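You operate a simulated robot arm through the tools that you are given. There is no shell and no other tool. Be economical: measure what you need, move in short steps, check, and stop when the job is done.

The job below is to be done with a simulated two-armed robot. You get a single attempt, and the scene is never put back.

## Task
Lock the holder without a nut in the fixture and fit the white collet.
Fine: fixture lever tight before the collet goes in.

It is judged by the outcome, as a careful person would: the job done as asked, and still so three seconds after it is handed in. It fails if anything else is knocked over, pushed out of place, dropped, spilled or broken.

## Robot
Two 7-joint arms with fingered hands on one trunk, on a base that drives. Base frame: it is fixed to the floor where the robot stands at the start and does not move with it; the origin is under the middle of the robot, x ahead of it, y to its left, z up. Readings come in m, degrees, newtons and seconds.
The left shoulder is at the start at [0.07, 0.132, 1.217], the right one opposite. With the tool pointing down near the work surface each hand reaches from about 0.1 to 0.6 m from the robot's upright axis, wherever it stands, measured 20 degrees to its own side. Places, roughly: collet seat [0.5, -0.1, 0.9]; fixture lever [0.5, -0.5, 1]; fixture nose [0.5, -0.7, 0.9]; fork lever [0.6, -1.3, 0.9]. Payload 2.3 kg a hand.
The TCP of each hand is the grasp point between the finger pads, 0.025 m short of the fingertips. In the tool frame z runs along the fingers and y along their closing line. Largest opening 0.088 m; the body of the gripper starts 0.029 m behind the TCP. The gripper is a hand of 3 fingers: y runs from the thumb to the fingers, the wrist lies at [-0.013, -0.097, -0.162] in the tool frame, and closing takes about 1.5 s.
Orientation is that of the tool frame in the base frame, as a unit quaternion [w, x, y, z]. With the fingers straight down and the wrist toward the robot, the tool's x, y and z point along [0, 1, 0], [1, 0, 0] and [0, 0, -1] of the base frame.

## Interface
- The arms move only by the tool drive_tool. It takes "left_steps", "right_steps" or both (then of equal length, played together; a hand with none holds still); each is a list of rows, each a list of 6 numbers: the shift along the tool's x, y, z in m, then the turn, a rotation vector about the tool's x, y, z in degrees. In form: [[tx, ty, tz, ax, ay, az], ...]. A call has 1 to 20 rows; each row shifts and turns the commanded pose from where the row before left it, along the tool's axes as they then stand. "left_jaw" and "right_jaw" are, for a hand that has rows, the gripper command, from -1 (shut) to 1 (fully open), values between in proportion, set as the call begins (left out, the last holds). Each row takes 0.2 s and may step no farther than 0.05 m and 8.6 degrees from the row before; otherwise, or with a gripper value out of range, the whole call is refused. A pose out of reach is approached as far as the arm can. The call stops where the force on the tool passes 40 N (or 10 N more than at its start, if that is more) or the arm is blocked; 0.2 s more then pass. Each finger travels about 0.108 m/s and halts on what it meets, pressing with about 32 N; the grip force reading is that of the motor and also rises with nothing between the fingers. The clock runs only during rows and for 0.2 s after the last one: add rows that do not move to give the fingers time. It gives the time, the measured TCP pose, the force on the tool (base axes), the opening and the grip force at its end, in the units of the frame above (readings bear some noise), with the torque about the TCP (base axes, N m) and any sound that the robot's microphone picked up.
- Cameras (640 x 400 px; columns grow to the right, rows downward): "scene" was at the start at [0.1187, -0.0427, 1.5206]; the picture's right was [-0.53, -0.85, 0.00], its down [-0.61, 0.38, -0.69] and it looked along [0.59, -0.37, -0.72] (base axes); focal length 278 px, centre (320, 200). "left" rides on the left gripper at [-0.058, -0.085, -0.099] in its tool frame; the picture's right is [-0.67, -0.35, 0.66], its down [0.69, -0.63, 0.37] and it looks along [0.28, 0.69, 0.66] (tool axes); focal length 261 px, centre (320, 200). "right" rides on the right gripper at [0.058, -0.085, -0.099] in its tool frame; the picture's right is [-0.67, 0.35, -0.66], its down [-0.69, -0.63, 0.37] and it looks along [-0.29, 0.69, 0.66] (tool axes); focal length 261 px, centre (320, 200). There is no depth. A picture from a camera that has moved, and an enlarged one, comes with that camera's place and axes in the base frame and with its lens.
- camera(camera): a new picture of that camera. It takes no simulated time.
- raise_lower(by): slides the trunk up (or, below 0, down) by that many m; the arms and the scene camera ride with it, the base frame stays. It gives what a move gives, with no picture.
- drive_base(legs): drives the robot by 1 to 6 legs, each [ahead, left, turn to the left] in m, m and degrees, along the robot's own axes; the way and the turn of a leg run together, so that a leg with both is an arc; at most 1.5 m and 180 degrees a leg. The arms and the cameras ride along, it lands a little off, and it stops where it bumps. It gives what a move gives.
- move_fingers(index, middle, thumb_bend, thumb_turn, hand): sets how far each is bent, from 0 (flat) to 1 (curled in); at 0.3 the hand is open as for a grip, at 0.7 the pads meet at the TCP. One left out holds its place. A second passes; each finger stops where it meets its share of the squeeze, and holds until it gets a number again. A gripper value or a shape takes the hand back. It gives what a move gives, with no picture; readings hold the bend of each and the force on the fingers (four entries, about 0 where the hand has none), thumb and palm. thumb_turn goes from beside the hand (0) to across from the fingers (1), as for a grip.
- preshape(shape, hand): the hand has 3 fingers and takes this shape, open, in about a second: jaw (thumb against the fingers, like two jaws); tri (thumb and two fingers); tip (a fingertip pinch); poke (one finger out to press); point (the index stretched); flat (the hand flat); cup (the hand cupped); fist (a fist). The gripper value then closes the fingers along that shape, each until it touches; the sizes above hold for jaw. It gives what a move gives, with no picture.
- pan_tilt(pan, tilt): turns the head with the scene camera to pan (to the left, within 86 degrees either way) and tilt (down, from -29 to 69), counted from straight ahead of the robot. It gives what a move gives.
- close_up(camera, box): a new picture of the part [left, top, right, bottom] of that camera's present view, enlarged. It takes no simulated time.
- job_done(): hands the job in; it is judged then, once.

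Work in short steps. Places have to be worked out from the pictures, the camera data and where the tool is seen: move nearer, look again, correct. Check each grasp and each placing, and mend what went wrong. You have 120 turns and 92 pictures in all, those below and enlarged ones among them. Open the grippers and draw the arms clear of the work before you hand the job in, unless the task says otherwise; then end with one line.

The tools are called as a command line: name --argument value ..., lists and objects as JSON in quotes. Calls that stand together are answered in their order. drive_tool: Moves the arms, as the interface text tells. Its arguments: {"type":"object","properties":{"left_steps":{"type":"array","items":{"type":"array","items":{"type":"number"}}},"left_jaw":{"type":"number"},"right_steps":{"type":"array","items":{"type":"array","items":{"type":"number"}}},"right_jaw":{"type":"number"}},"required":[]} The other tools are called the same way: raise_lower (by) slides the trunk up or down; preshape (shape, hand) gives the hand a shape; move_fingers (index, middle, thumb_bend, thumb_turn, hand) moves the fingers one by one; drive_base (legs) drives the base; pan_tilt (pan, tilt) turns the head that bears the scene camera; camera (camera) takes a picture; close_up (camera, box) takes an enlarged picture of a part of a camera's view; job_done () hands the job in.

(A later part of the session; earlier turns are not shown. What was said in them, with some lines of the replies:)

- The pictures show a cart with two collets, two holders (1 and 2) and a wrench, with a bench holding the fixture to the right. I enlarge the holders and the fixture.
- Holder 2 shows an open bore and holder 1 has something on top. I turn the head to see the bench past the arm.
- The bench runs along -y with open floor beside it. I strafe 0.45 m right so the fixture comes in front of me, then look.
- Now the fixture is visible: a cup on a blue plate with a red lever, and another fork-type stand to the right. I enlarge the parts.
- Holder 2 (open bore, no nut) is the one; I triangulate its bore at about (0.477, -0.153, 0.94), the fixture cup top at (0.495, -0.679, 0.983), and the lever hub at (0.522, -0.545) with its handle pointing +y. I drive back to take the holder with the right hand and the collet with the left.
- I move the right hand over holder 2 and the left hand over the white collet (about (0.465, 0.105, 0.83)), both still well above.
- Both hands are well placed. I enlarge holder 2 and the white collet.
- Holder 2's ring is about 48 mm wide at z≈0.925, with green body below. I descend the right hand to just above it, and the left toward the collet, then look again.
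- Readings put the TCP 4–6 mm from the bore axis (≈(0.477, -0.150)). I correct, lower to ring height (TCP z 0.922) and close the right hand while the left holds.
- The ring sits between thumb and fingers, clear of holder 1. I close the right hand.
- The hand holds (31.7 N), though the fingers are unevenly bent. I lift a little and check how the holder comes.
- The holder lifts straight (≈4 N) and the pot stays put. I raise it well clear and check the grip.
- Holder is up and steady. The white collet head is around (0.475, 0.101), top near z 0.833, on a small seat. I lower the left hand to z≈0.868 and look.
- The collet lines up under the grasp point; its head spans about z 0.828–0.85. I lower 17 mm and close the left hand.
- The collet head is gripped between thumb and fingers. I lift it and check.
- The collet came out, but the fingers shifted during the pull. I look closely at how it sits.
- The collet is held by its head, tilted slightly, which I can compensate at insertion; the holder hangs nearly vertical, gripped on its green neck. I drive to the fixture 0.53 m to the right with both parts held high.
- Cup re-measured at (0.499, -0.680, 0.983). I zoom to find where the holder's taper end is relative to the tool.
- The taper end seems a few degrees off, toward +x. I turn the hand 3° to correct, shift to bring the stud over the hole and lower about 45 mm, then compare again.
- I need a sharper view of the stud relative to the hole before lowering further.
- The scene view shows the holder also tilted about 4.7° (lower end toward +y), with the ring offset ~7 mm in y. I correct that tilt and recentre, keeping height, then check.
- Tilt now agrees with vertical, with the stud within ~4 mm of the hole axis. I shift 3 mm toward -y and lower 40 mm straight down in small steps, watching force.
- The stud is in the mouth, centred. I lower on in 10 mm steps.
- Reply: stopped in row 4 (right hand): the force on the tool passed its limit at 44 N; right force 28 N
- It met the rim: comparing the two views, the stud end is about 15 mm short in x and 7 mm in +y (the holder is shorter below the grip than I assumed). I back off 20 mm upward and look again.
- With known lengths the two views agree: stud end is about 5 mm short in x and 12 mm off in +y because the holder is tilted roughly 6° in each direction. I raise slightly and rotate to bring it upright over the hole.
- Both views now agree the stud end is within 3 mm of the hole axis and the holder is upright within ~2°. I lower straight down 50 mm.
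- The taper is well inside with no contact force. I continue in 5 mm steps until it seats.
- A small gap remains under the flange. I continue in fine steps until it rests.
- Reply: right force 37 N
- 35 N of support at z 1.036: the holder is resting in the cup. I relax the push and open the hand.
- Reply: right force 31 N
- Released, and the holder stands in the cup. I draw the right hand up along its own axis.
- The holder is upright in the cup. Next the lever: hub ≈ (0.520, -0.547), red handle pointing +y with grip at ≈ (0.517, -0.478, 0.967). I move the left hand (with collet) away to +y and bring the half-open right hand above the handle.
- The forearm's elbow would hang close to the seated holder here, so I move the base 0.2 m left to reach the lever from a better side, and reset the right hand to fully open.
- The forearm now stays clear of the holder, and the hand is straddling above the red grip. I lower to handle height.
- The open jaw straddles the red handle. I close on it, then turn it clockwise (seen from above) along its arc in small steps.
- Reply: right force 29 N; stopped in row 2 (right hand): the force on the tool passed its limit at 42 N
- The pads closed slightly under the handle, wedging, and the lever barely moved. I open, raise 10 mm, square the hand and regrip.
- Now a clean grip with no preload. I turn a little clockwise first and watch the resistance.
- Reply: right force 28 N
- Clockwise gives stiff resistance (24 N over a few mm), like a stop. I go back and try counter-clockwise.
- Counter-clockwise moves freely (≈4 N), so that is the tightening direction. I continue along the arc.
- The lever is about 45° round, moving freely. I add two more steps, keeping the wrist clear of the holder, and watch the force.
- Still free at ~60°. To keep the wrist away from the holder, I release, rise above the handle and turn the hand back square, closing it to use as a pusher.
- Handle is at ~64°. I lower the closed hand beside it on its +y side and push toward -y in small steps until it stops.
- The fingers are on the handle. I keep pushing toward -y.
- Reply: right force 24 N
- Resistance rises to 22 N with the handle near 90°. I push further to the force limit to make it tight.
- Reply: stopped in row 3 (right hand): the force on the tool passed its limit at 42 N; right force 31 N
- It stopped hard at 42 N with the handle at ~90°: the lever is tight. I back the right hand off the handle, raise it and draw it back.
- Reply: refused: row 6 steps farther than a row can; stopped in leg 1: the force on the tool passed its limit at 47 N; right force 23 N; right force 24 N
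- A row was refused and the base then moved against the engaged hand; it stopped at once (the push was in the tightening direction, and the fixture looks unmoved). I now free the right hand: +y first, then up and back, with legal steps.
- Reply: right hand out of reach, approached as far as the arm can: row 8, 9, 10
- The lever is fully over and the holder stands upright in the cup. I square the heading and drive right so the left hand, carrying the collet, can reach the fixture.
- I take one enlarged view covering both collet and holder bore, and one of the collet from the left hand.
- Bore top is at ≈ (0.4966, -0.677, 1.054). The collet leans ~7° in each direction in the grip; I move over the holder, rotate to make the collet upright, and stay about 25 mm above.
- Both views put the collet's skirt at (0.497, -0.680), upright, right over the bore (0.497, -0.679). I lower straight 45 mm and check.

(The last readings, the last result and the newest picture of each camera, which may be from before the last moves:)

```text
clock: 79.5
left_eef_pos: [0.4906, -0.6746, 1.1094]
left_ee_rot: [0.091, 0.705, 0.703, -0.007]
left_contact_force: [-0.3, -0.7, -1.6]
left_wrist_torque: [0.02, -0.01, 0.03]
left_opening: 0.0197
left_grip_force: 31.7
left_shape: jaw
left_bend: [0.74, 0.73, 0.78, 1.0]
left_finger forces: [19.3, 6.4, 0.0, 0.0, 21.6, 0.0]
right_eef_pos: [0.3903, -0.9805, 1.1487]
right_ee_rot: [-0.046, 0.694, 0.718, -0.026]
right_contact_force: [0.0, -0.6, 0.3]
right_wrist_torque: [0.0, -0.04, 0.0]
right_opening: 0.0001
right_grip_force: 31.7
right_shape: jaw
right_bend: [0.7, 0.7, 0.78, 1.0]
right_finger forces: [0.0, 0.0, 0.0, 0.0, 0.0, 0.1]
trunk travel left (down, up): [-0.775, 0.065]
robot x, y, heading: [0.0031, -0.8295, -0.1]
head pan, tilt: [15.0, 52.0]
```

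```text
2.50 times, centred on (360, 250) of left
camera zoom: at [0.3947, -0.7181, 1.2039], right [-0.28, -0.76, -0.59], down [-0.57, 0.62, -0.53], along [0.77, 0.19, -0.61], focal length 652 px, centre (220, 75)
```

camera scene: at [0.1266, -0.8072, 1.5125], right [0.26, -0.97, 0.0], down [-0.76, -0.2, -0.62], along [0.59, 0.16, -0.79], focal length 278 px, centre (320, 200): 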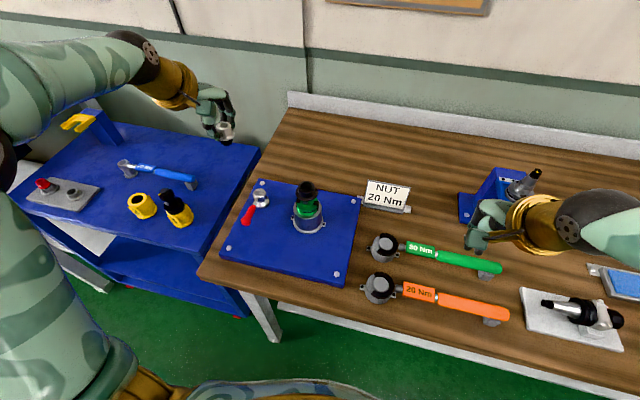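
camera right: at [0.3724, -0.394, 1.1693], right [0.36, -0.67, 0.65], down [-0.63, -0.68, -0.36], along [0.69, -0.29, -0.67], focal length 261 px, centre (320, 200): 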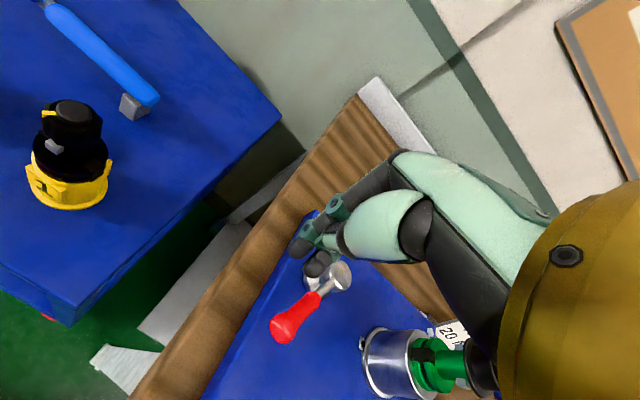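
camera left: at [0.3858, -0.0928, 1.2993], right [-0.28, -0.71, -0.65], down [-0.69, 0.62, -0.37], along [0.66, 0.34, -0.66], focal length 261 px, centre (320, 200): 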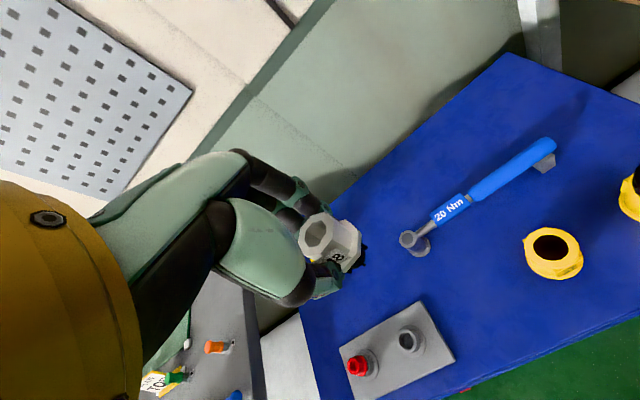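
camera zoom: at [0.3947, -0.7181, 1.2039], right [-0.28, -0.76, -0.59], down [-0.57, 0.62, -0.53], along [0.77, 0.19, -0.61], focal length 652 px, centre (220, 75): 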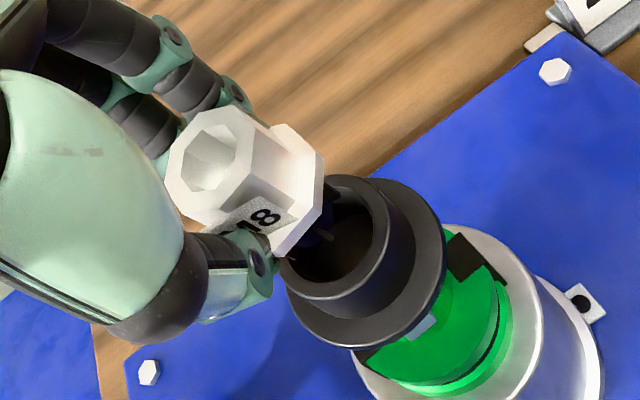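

The skirt is at the bore mouth, aligned within ~2 mm. I continue down in small steps until it seats.

drive_tool --left_steps '[[0.0007, -0.001, 0.0039, 0, 0, 0], [0.0006, -0.0005, 0.0039, 0, 0, 0], [0.0006, -0.0005, 0.0039, 0, 0, 0], [0.0006, -0.0005, 0.0039, 0, 0, 0], [0.0006, -0.0005, 0.0039, 0, 0, 0], [0, 0, 0, 0, 0, 0]]'

close_up --camera "left" --box '[260, 170, 460, 330]'

```text
clock: 80.9
left_eef_pos: [0.4904, -0.6737, 1.0897]
left_ee_rot: [0.092, 0.706, 0.703, -0.007]
left_contact_force: [-0.1, -0.7, -0.3]
left_wrist_torque: [0.02, -0.02, 0.03]
left_opening: 0.0194
left_grip_force: 32.4
left_shape: jaw
left_bend: [0.74, 0.73, 0.78, 1.0]
left_finger forces: [19.3, 6.4, 0.1, 0.0, 21.6, 0.1]
right_eef_pos: [0.3895, -0.9797, 1.1498]
right_ee_rot: [-0.045, 0.693, 0.719, -0.025]
right_contact_force: [0.1, 0.0, 0.2]
right_wrist_torque: [-0.01, 0.0, -0.01]
right_opening: 0.0002
right_grip_force: 32.0
right_shape: jaw
right_bend: [0.7, 0.7, 0.78, 1.0]
right_finger forces: [0.0, 0.0, 0.0, 0.1, 0.1, 0.0]
trunk travel left (down, up): [-0.775, 0.065]
robot x, y, heading: [0.0012, -0.8279, -0.4]
head pan, tilt: [15.0, 52.0]
```

```text
2.50 times, centred on (360, 250) of left
camera zoom: at [0.3939, -0.7173, 1.1838], right [-0.28, -0.76, -0.59], down [-0.57, 0.62, -0.53], along [0.77, 0.19, -0.61], focal length 652 px, centre (220, 75)
```

zoom: 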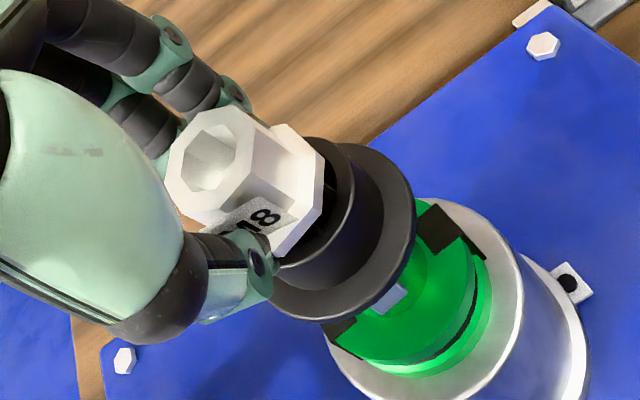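

The skirt is inside the bore with no contact force. I continue down.

drive_tool --left_steps '[[0.0006, -0.0005, 0.0039, 0, 0, 0], [0.0006, -0.0005, 0.0039, 0, 0, 0], [0.0006, -0.0005, 0.0039, 0, 0, 0], [0.0006, -0.0005, 0.0039, 0, 0, 0], [0, 0, 0, 0, 0, 0]]'

close_up --camera "left" --box '[260, 170, 460, 330]'

```text
clock: 82.1
left_eef_pos: [0.4886, -0.6737, 1.0814]
left_ee_rot: [0.102, 0.704, 0.703, 0.003]
left_contact_force: [-1.0, 0.6, 20.4]
left_wrist_torque: [0.16, -0.02, 0.0]
left_opening: 0.0213
left_grip_force: 32.1
left_shape: jaw
left_bend: [0.73, 0.74, 0.83, 1.0]
left_finger forces: [21.6, 18.5, 0.1, 0.1, 38.0, 0.0]
right_eef_pos: [0.3842, -0.982, 1.1502]
right_ee_rot: [-0.045, 0.693, 0.719, -0.022]
right_contact_force: [-0.6, -0.3, -0.2]
right_wrist_torque: [-0.04, -0.01, 0.02]
right_opening: 0.0
right_grip_force: 32.1
right_shape: jaw
right_bend: [0.7, 0.7, 0.78, 1.0]
right_finger forces: [0.1, 0.0, 0.0, 0.0, 0.0, 0.0]
trunk travel left (down, up): [-0.775, 0.065]
robot x, y, heading: [0.003, -0.8275, -0.2]
head pan, tilt: [15.0, 52.0]
stopped in row 5 (left hand): the force on the tool passed its limit at 41 N (the readings are from after the stop); the commanded pose is now the measured one
```

```text
2.50 times, centred on (360, 250) of left
camera zoom: at [0.3903, -0.7182, 1.1734], right [-0.26, -0.76, -0.6], down [-0.56, 0.62, -0.55], along [0.79, 0.2, -0.59], focal length 652 px, centre (220, 75)
```

zoom: 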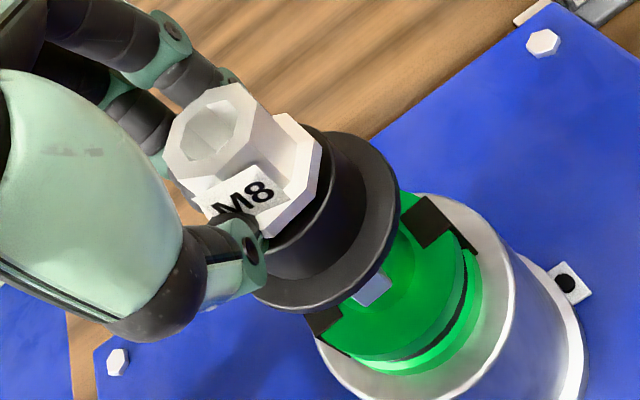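

41 N of support with the flange at the bore face: the collet is in. I relax and open the left hand.

drive_tool --left_steps '[[0, 0, -0.0015, 0, 0, 0], [0, 0, 0, 0, 0, 0]]'

drive_tool --left_steps '[[0, 0, 0, 0, 0, 0], [0, 0, 0, 0, 0, 0], [0, 0, 0, 0, 0, 0], [0, 0, 0, 0, 0, 0], [0, 0, 0, 0, 0, 0], [0, 0, 0, 0, 0, 0]]' --left_jaw 1

close_up --camera "left" --box '[260, 170, 460, 330]'

```text
clock: 82.7
left_eef_pos: [0.4896, -0.6734, 1.0825]
left_ee_rot: [0.099, 0.705, 0.703, 0.001]
left_contact_force: [1.4, 0.0, 22.6]
left_wrist_torque: [0.18, -0.06, -0.01]
left_opening: 0.0218
left_grip_force: 32.3
left_shape: jaw
left_bend: [0.73, 0.75, 0.83, 1.0]
left_finger forces: [22.1, 20.6, 0.1, 0.0, 39.1, 0.0]
right_eef_pos: [0.3864, -0.9819, 1.1501]
right_ee_rot: [-0.045, 0.693, 0.719, -0.023]
right_contact_force: [-0.3, 0.0, 0.6]
right_wrist_torque: [0.0, 0.01, 0.02]
right_opening: 0.0
right_grip_force: 32.3
right_shape: jaw
right_bend: [0.7, 0.7, 0.78, 1.0]
right_finger forces: [0.1, 0.0, 0.0, 0.1, 0.0, 0.0]
trunk travel left (down, up): [-0.775, 0.065]
robot x, y, heading: [0.0048, -0.8253, -0.3]
head pan, tilt: [15.0, 52.0]
```

```text
clock: 83.2
left_eef_pos: [0.4976, -0.6716, 1.0797]
left_ee_rot: [0.1, 0.704, 0.704, 0.002]
left_contact_force: [0.0, -0.1, -0.9]
left_wrist_torque: [0.01, -0.02, 0.01]
left_opening: 0.0874
left_grip_force: 0.0
left_shape: jaw
left_bend: [0.3, 0.3, 0.3, 0.98]
left_finger forces: [0.0, 0.0, 0.0, 0.0, 0.1, 0.0]
right_eef_pos: [0.3919, -0.9779, 1.1473]
right_ee_rot: [-0.047, 0.693, 0.719, -0.026]
right_contact_force: [-0.1, -0.8, 0.0]
right_wrist_torque: [0.0, 0.0, 0.03]
right_opening: 0.0001
right_grip_force: 31.7
right_shape: jaw
right_bend: [0.7, 0.7, 0.78, 1.0]
right_finger forces: [0.1, 0.0, 0.0, 0.0, 0.0, 0.1]
trunk travel left (down, up): [-0.775, 0.065]
robot x, y, heading: [0.006, -0.8272, 0.2]
head pan, tilt: [15.0, 52.0]
stopped in row 2 (left hand): the force on the tool passed its limit at 46 N (the readings are from after the stop); the commanded pose is now the measured one
```

```text
2.50 times, centred on (360, 250) of left
camera zoom: at [0.3984, -0.716, 1.1717], right [-0.26, -0.76, -0.6], down [-0.56, 0.62, -0.54], along [0.78, 0.2, -0.59], focal length 652 px, centre (220, 75)
```

zoom: 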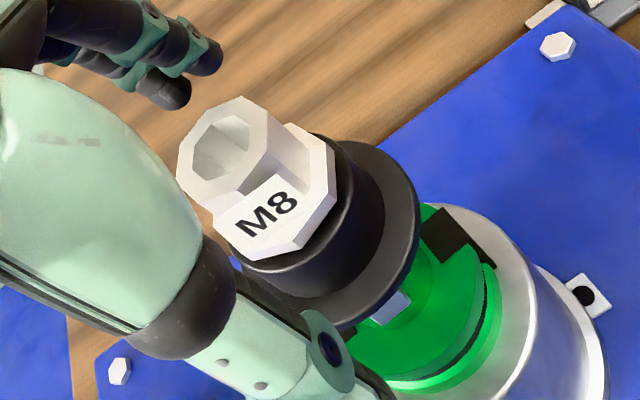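

The collet sits in the bore and the hand is open. I draw the left hand up along its axis, square it and close it so I can press the collet home lightly.

drive_tool --left_steps '[[0, 0, -0.015, 0, 0, 0], [0, 0, -0.025, 0, 0, 0], [0, 0, -0.03, 0, 0, 0], [0, 0, -0.02, 0, 0, 0], [0, 0, 0, 4, 4, 0], [0, 0, 0, 4, 4, 0], [0, 0, 0, 0, 0, 0]]'

close_up --camera "left" --box '[260, 170, 500, 360]'

```text
clock: 84.8
left_eef_pos: [0.4811, -0.6581, 1.1697]
left_ee_rot: [0.002, 0.708, 0.706, 0.002]
left_contact_force: [-0.7, 0.2, -0.5]
left_wrist_torque: [0.01, 0.05, 0.0]
left_opening: 0.0876
left_grip_force: 0.1
left_shape: jaw
left_bend: [0.3, 0.3, 0.3, 0.98]
left_finger forces: [0.1, 0.1, 0.0, 0.1, 0.0, 0.0]
right_eef_pos: [0.39, -0.9791, 1.1491]
right_ee_rot: [-0.045, 0.693, 0.719, -0.024]
right_contact_force: [-0.1, 0.5, -0.4]
right_wrist_torque: [0.04, -0.01, -0.02]
right_opening: 0.0
right_grip_force: 32.0
right_shape: jaw
right_bend: [0.7, 0.7, 0.78, 1.0]
right_finger forces: [0.0, 0.0, 0.0, 0.0, 0.1, 0.1]
trunk travel left (down, up): [-0.775, 0.065]
robot x, y, heading: [0.0018, -0.8259, -0.2]
head pan, tilt: [15.0, 52.0]
```

```text
2.11 times, centred on (380, 265) of left
camera zoom: at [0.3963, -0.7165, 1.2675], right [-0.34, -0.67, -0.66], down [-0.63, 0.69, -0.37], along [0.7, 0.29, -0.66], focal length 549 px, centre (194, 63)
```

zoom: 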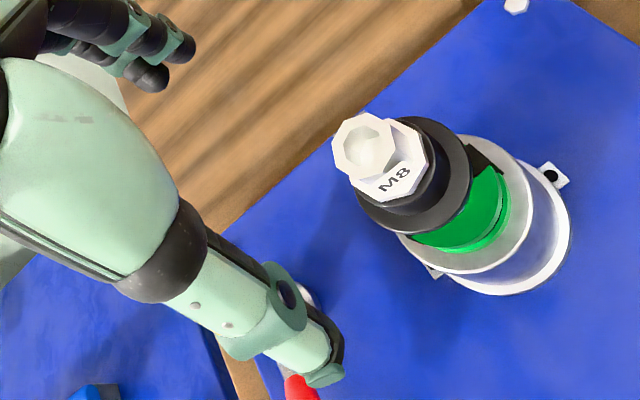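

The collet stands upright and centred at (0.498, -0.679). I close the left fingers and press straight down on it until the force limit.

drive_tool --left_steps '[[-0.011, 0.009, 0, 0, 0, 0], [-0.01, 0.008, 0, 0, 0, 0], [0, 0, 0, 0, 0, 0], [0, 0, 0, 0, 0, 0], [0, 0, 0, 0, 0, 0], [0, 0, 0, 0, 0, 0], [0, 0, 0, 0, 0, 0], [0, 0, 0.02, 0, 0, 0], [0, 0, 0.02, 0, 0, 0], [0, 0, 0.01, 0, 0, 0], [0, 0, 0.005, 0, 0, 0], [0, 0, 0.005, 0, 0, 0], [0, 0, 0.005, 0, 0, 0], [0, 0, 0.005, 0, 0, 0], [0, 0, 0.005, 0, 0, 0], [0, 0, 0.005, 0, 0, 0], [0, 0, 0.005, 0, 0, 0]]' --left_jaw -1

```text
clock: 88.0
left_eef_pos: [0.5024, -0.6806, 1.1056]
left_ee_rot: [0.013, 0.707, 0.707, 0.012]
left_contact_force: [-1.0, -1.0, 13.1]
left_wrist_torque: [-0.01, 0.1, 0.0]
left_opening: 0.0
left_grip_force: 31.9
left_shape: jaw
left_bend: [0.7, 0.7, 0.77, 1.0]
left_finger forces: [11.5, 0.0, 0.0, 0.1, 0.0, 0.0]
right_eef_pos: [0.3878, -0.9811, 1.1501]
right_ee_rot: [-0.045, 0.693, 0.719, -0.022]
right_contact_force: [-0.3, 0.5, 0.4]
right_wrist_torque: [0.04, 0.01, 0.0]
right_opening: 0.0001
right_grip_force: 32.5
right_shape: jaw
right_bend: [0.7, 0.7, 0.78, 1.0]
right_finger forces: [0.0, 0.0, 0.0, 0.0, 0.0, 0.0]
trunk travel left (down, up): [-0.775, 0.065]
robot x, y, heading: [0.0032, -0.8274, -0.2]
head pan, tilt: [15.0, 52.0]
stopped in row 15 (left hand): the force on the tool passed its limit at 46 N (the readings are from after the stop); the commanded pose is now the measured one
```

It bore 46 N without giving: the collet is home. I lift the left hand, draw both arms clear and open both grippers.

drive_tool --left_steps '[[0, 0, -0.02, 0, 0, 0], [0, 0, -0.04, 0, 0, 0], [0, 0, -0.04, 0, 0, 0], [0.02, -0.03, -0.02, 0, 0, 0], [0.03, -0.03, 0, 0, 0, 0], [0.03, -0.03, 0, 0, 0, 0], [0, 0, 0, 0, 0, 0]]' --right_steps '[[0, 0, 0, 0, 0, 0], [0, 0, 0, 0, 0, 0], [0, 0, 0, 0, 0, 0], [0, 0, 0, 0, 0, 0], [0, 0, 0, 0, 0, 0], [0, 0, 0, 0, 0, 0], [0, 0, 0, 0, 0, 0]]' --right_jaw 1

drive_tool --left_steps '[[0, 0, 0, 0, 0, 0], [0, 0, 0, 0, 0, 0], [0, 0, 0, 0, 0, 0], [0, 0, 0, 0, 0, 0], [0, 0, 0, 0, 0, 0]]' --left_jaw 1

camera --camera "scene"

close_up --camera "scene" --box '[220, 140, 380, 260]'

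```text
clock: 89.6
left_eef_pos: [0.4095, -0.5996, 1.2199]
left_ee_rot: [0.01, 0.707, 0.707, 0.01]
left_contact_force: [-0.9, -0.1, 0.5]
left_wrist_torque: [0.01, -0.01, -0.02]
left_opening: 0.0
left_grip_force: 32.2
left_shape: jaw
left_bend: [0.7, 0.7, 0.77, 1.0]
left_finger forces: [0.1, 0.1, 0.0, 0.1, 0.1, 0.0]
right_eef_pos: [0.3902, -0.98, 1.1495]
right_ee_rot: [-0.046, 0.693, 0.719, -0.025]
right_contact_force: [-0.1, 0.4, 0.3]
right_wrist_torque: [-0.03, -0.01, 0.02]
right_opening: 0.0878
right_grip_force: 0.1
right_shape: jaw
right_bend: [0.3, 0.3, 0.3, 0.98]
right_finger forces: [0.1, 0.0, 0.0, 0.0, 0.0, 0.0]
trunk travel left (down, up): [-0.775, 0.065]
robot x, y, heading: [0.0074, -0.8267, 0.0]
head pan, tilt: [15.0, 52.0]
```

```text
clock: 90.8
left_eef_pos: [0.4102, -0.6009, 1.2193]
left_ee_rot: [0.011, 0.707, 0.708, 0.01]
left_contact_force: [-0.7, -0.1, -0.2]
left_wrist_torque: [0.0, -0.02, -0.01]
left_opening: 0.0876
left_grip_force: 0.2
left_shape: jaw
left_bend: [0.3, 0.3, 0.3, 0.98]
left_finger forces: [0.0, 0.0, 0.0, 0.1, 0.1, 0.0]
right_eef_pos: [0.3911, -0.9807, 1.1496]
right_ee_rot: [-0.045, 0.693, 0.719, -0.025]
right_contact_force: [0.3, -0.3, -0.6]
right_wrist_torque: [-0.03, 0.0, 0.02]
right_opening: 0.0876
right_grip_force: 0.1
right_shape: jaw
right_bend: [0.3, 0.3, 0.3, 0.98]
right_finger forces: [0.1, 0.0, 0.0, 0.1, 0.0, 0.1]
trunk travel left (down, up): [-0.775, 0.065]
robot x, y, heading: [0.0046, -0.8282, -0.3]
head pan, tilt: [15.0, 52.0]
```

```text
2 pictures are left
camera scene: at [0.1267, -0.8087, 1.5126], right [0.26, -0.97, 0.0], down [-0.76, -0.2, -0.62], along [0.59, 0.16, -0.79], focal length 278 px, centre (320, 200)
```

scene: 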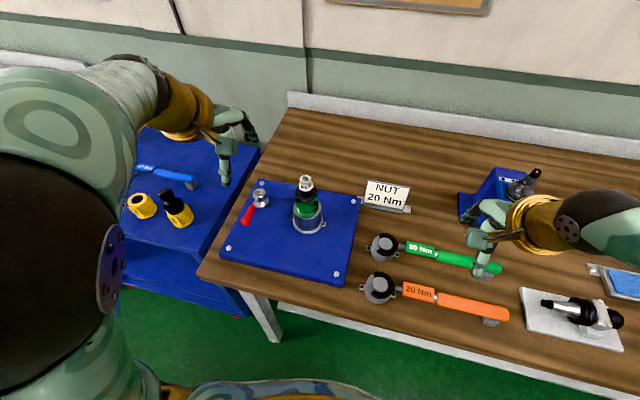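

```text
3.33 times, centred on (300, 200) of scene
camera zoom: at [0.1267, -0.8087, 1.5126], right [0.26, -0.97, 0.0], down [-0.76, -0.2, -0.62], along [0.59, 0.16, -0.79], focal length 928 px, centre (387, 200)
```

zoom: 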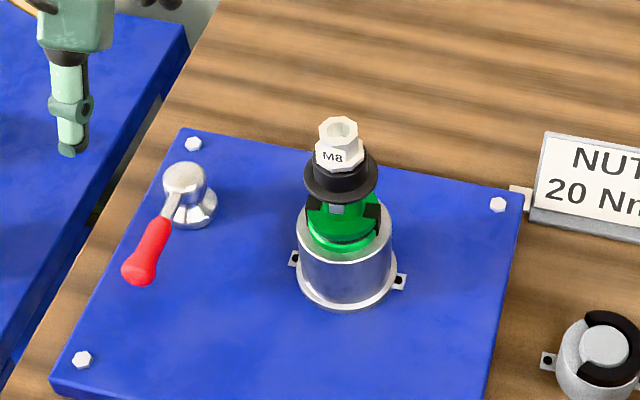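

The holder is upright in the fixture with the lever fully over and the white collet seated; both hands are open and clear. I hand the job in.

job_done

```text
The job is handed in.
```

The holder without a nut (holder 2) is locked in the fixture. The lever was turned hard to its stop before the white M8 collet went in, and the collet took a 46 N press without moving.
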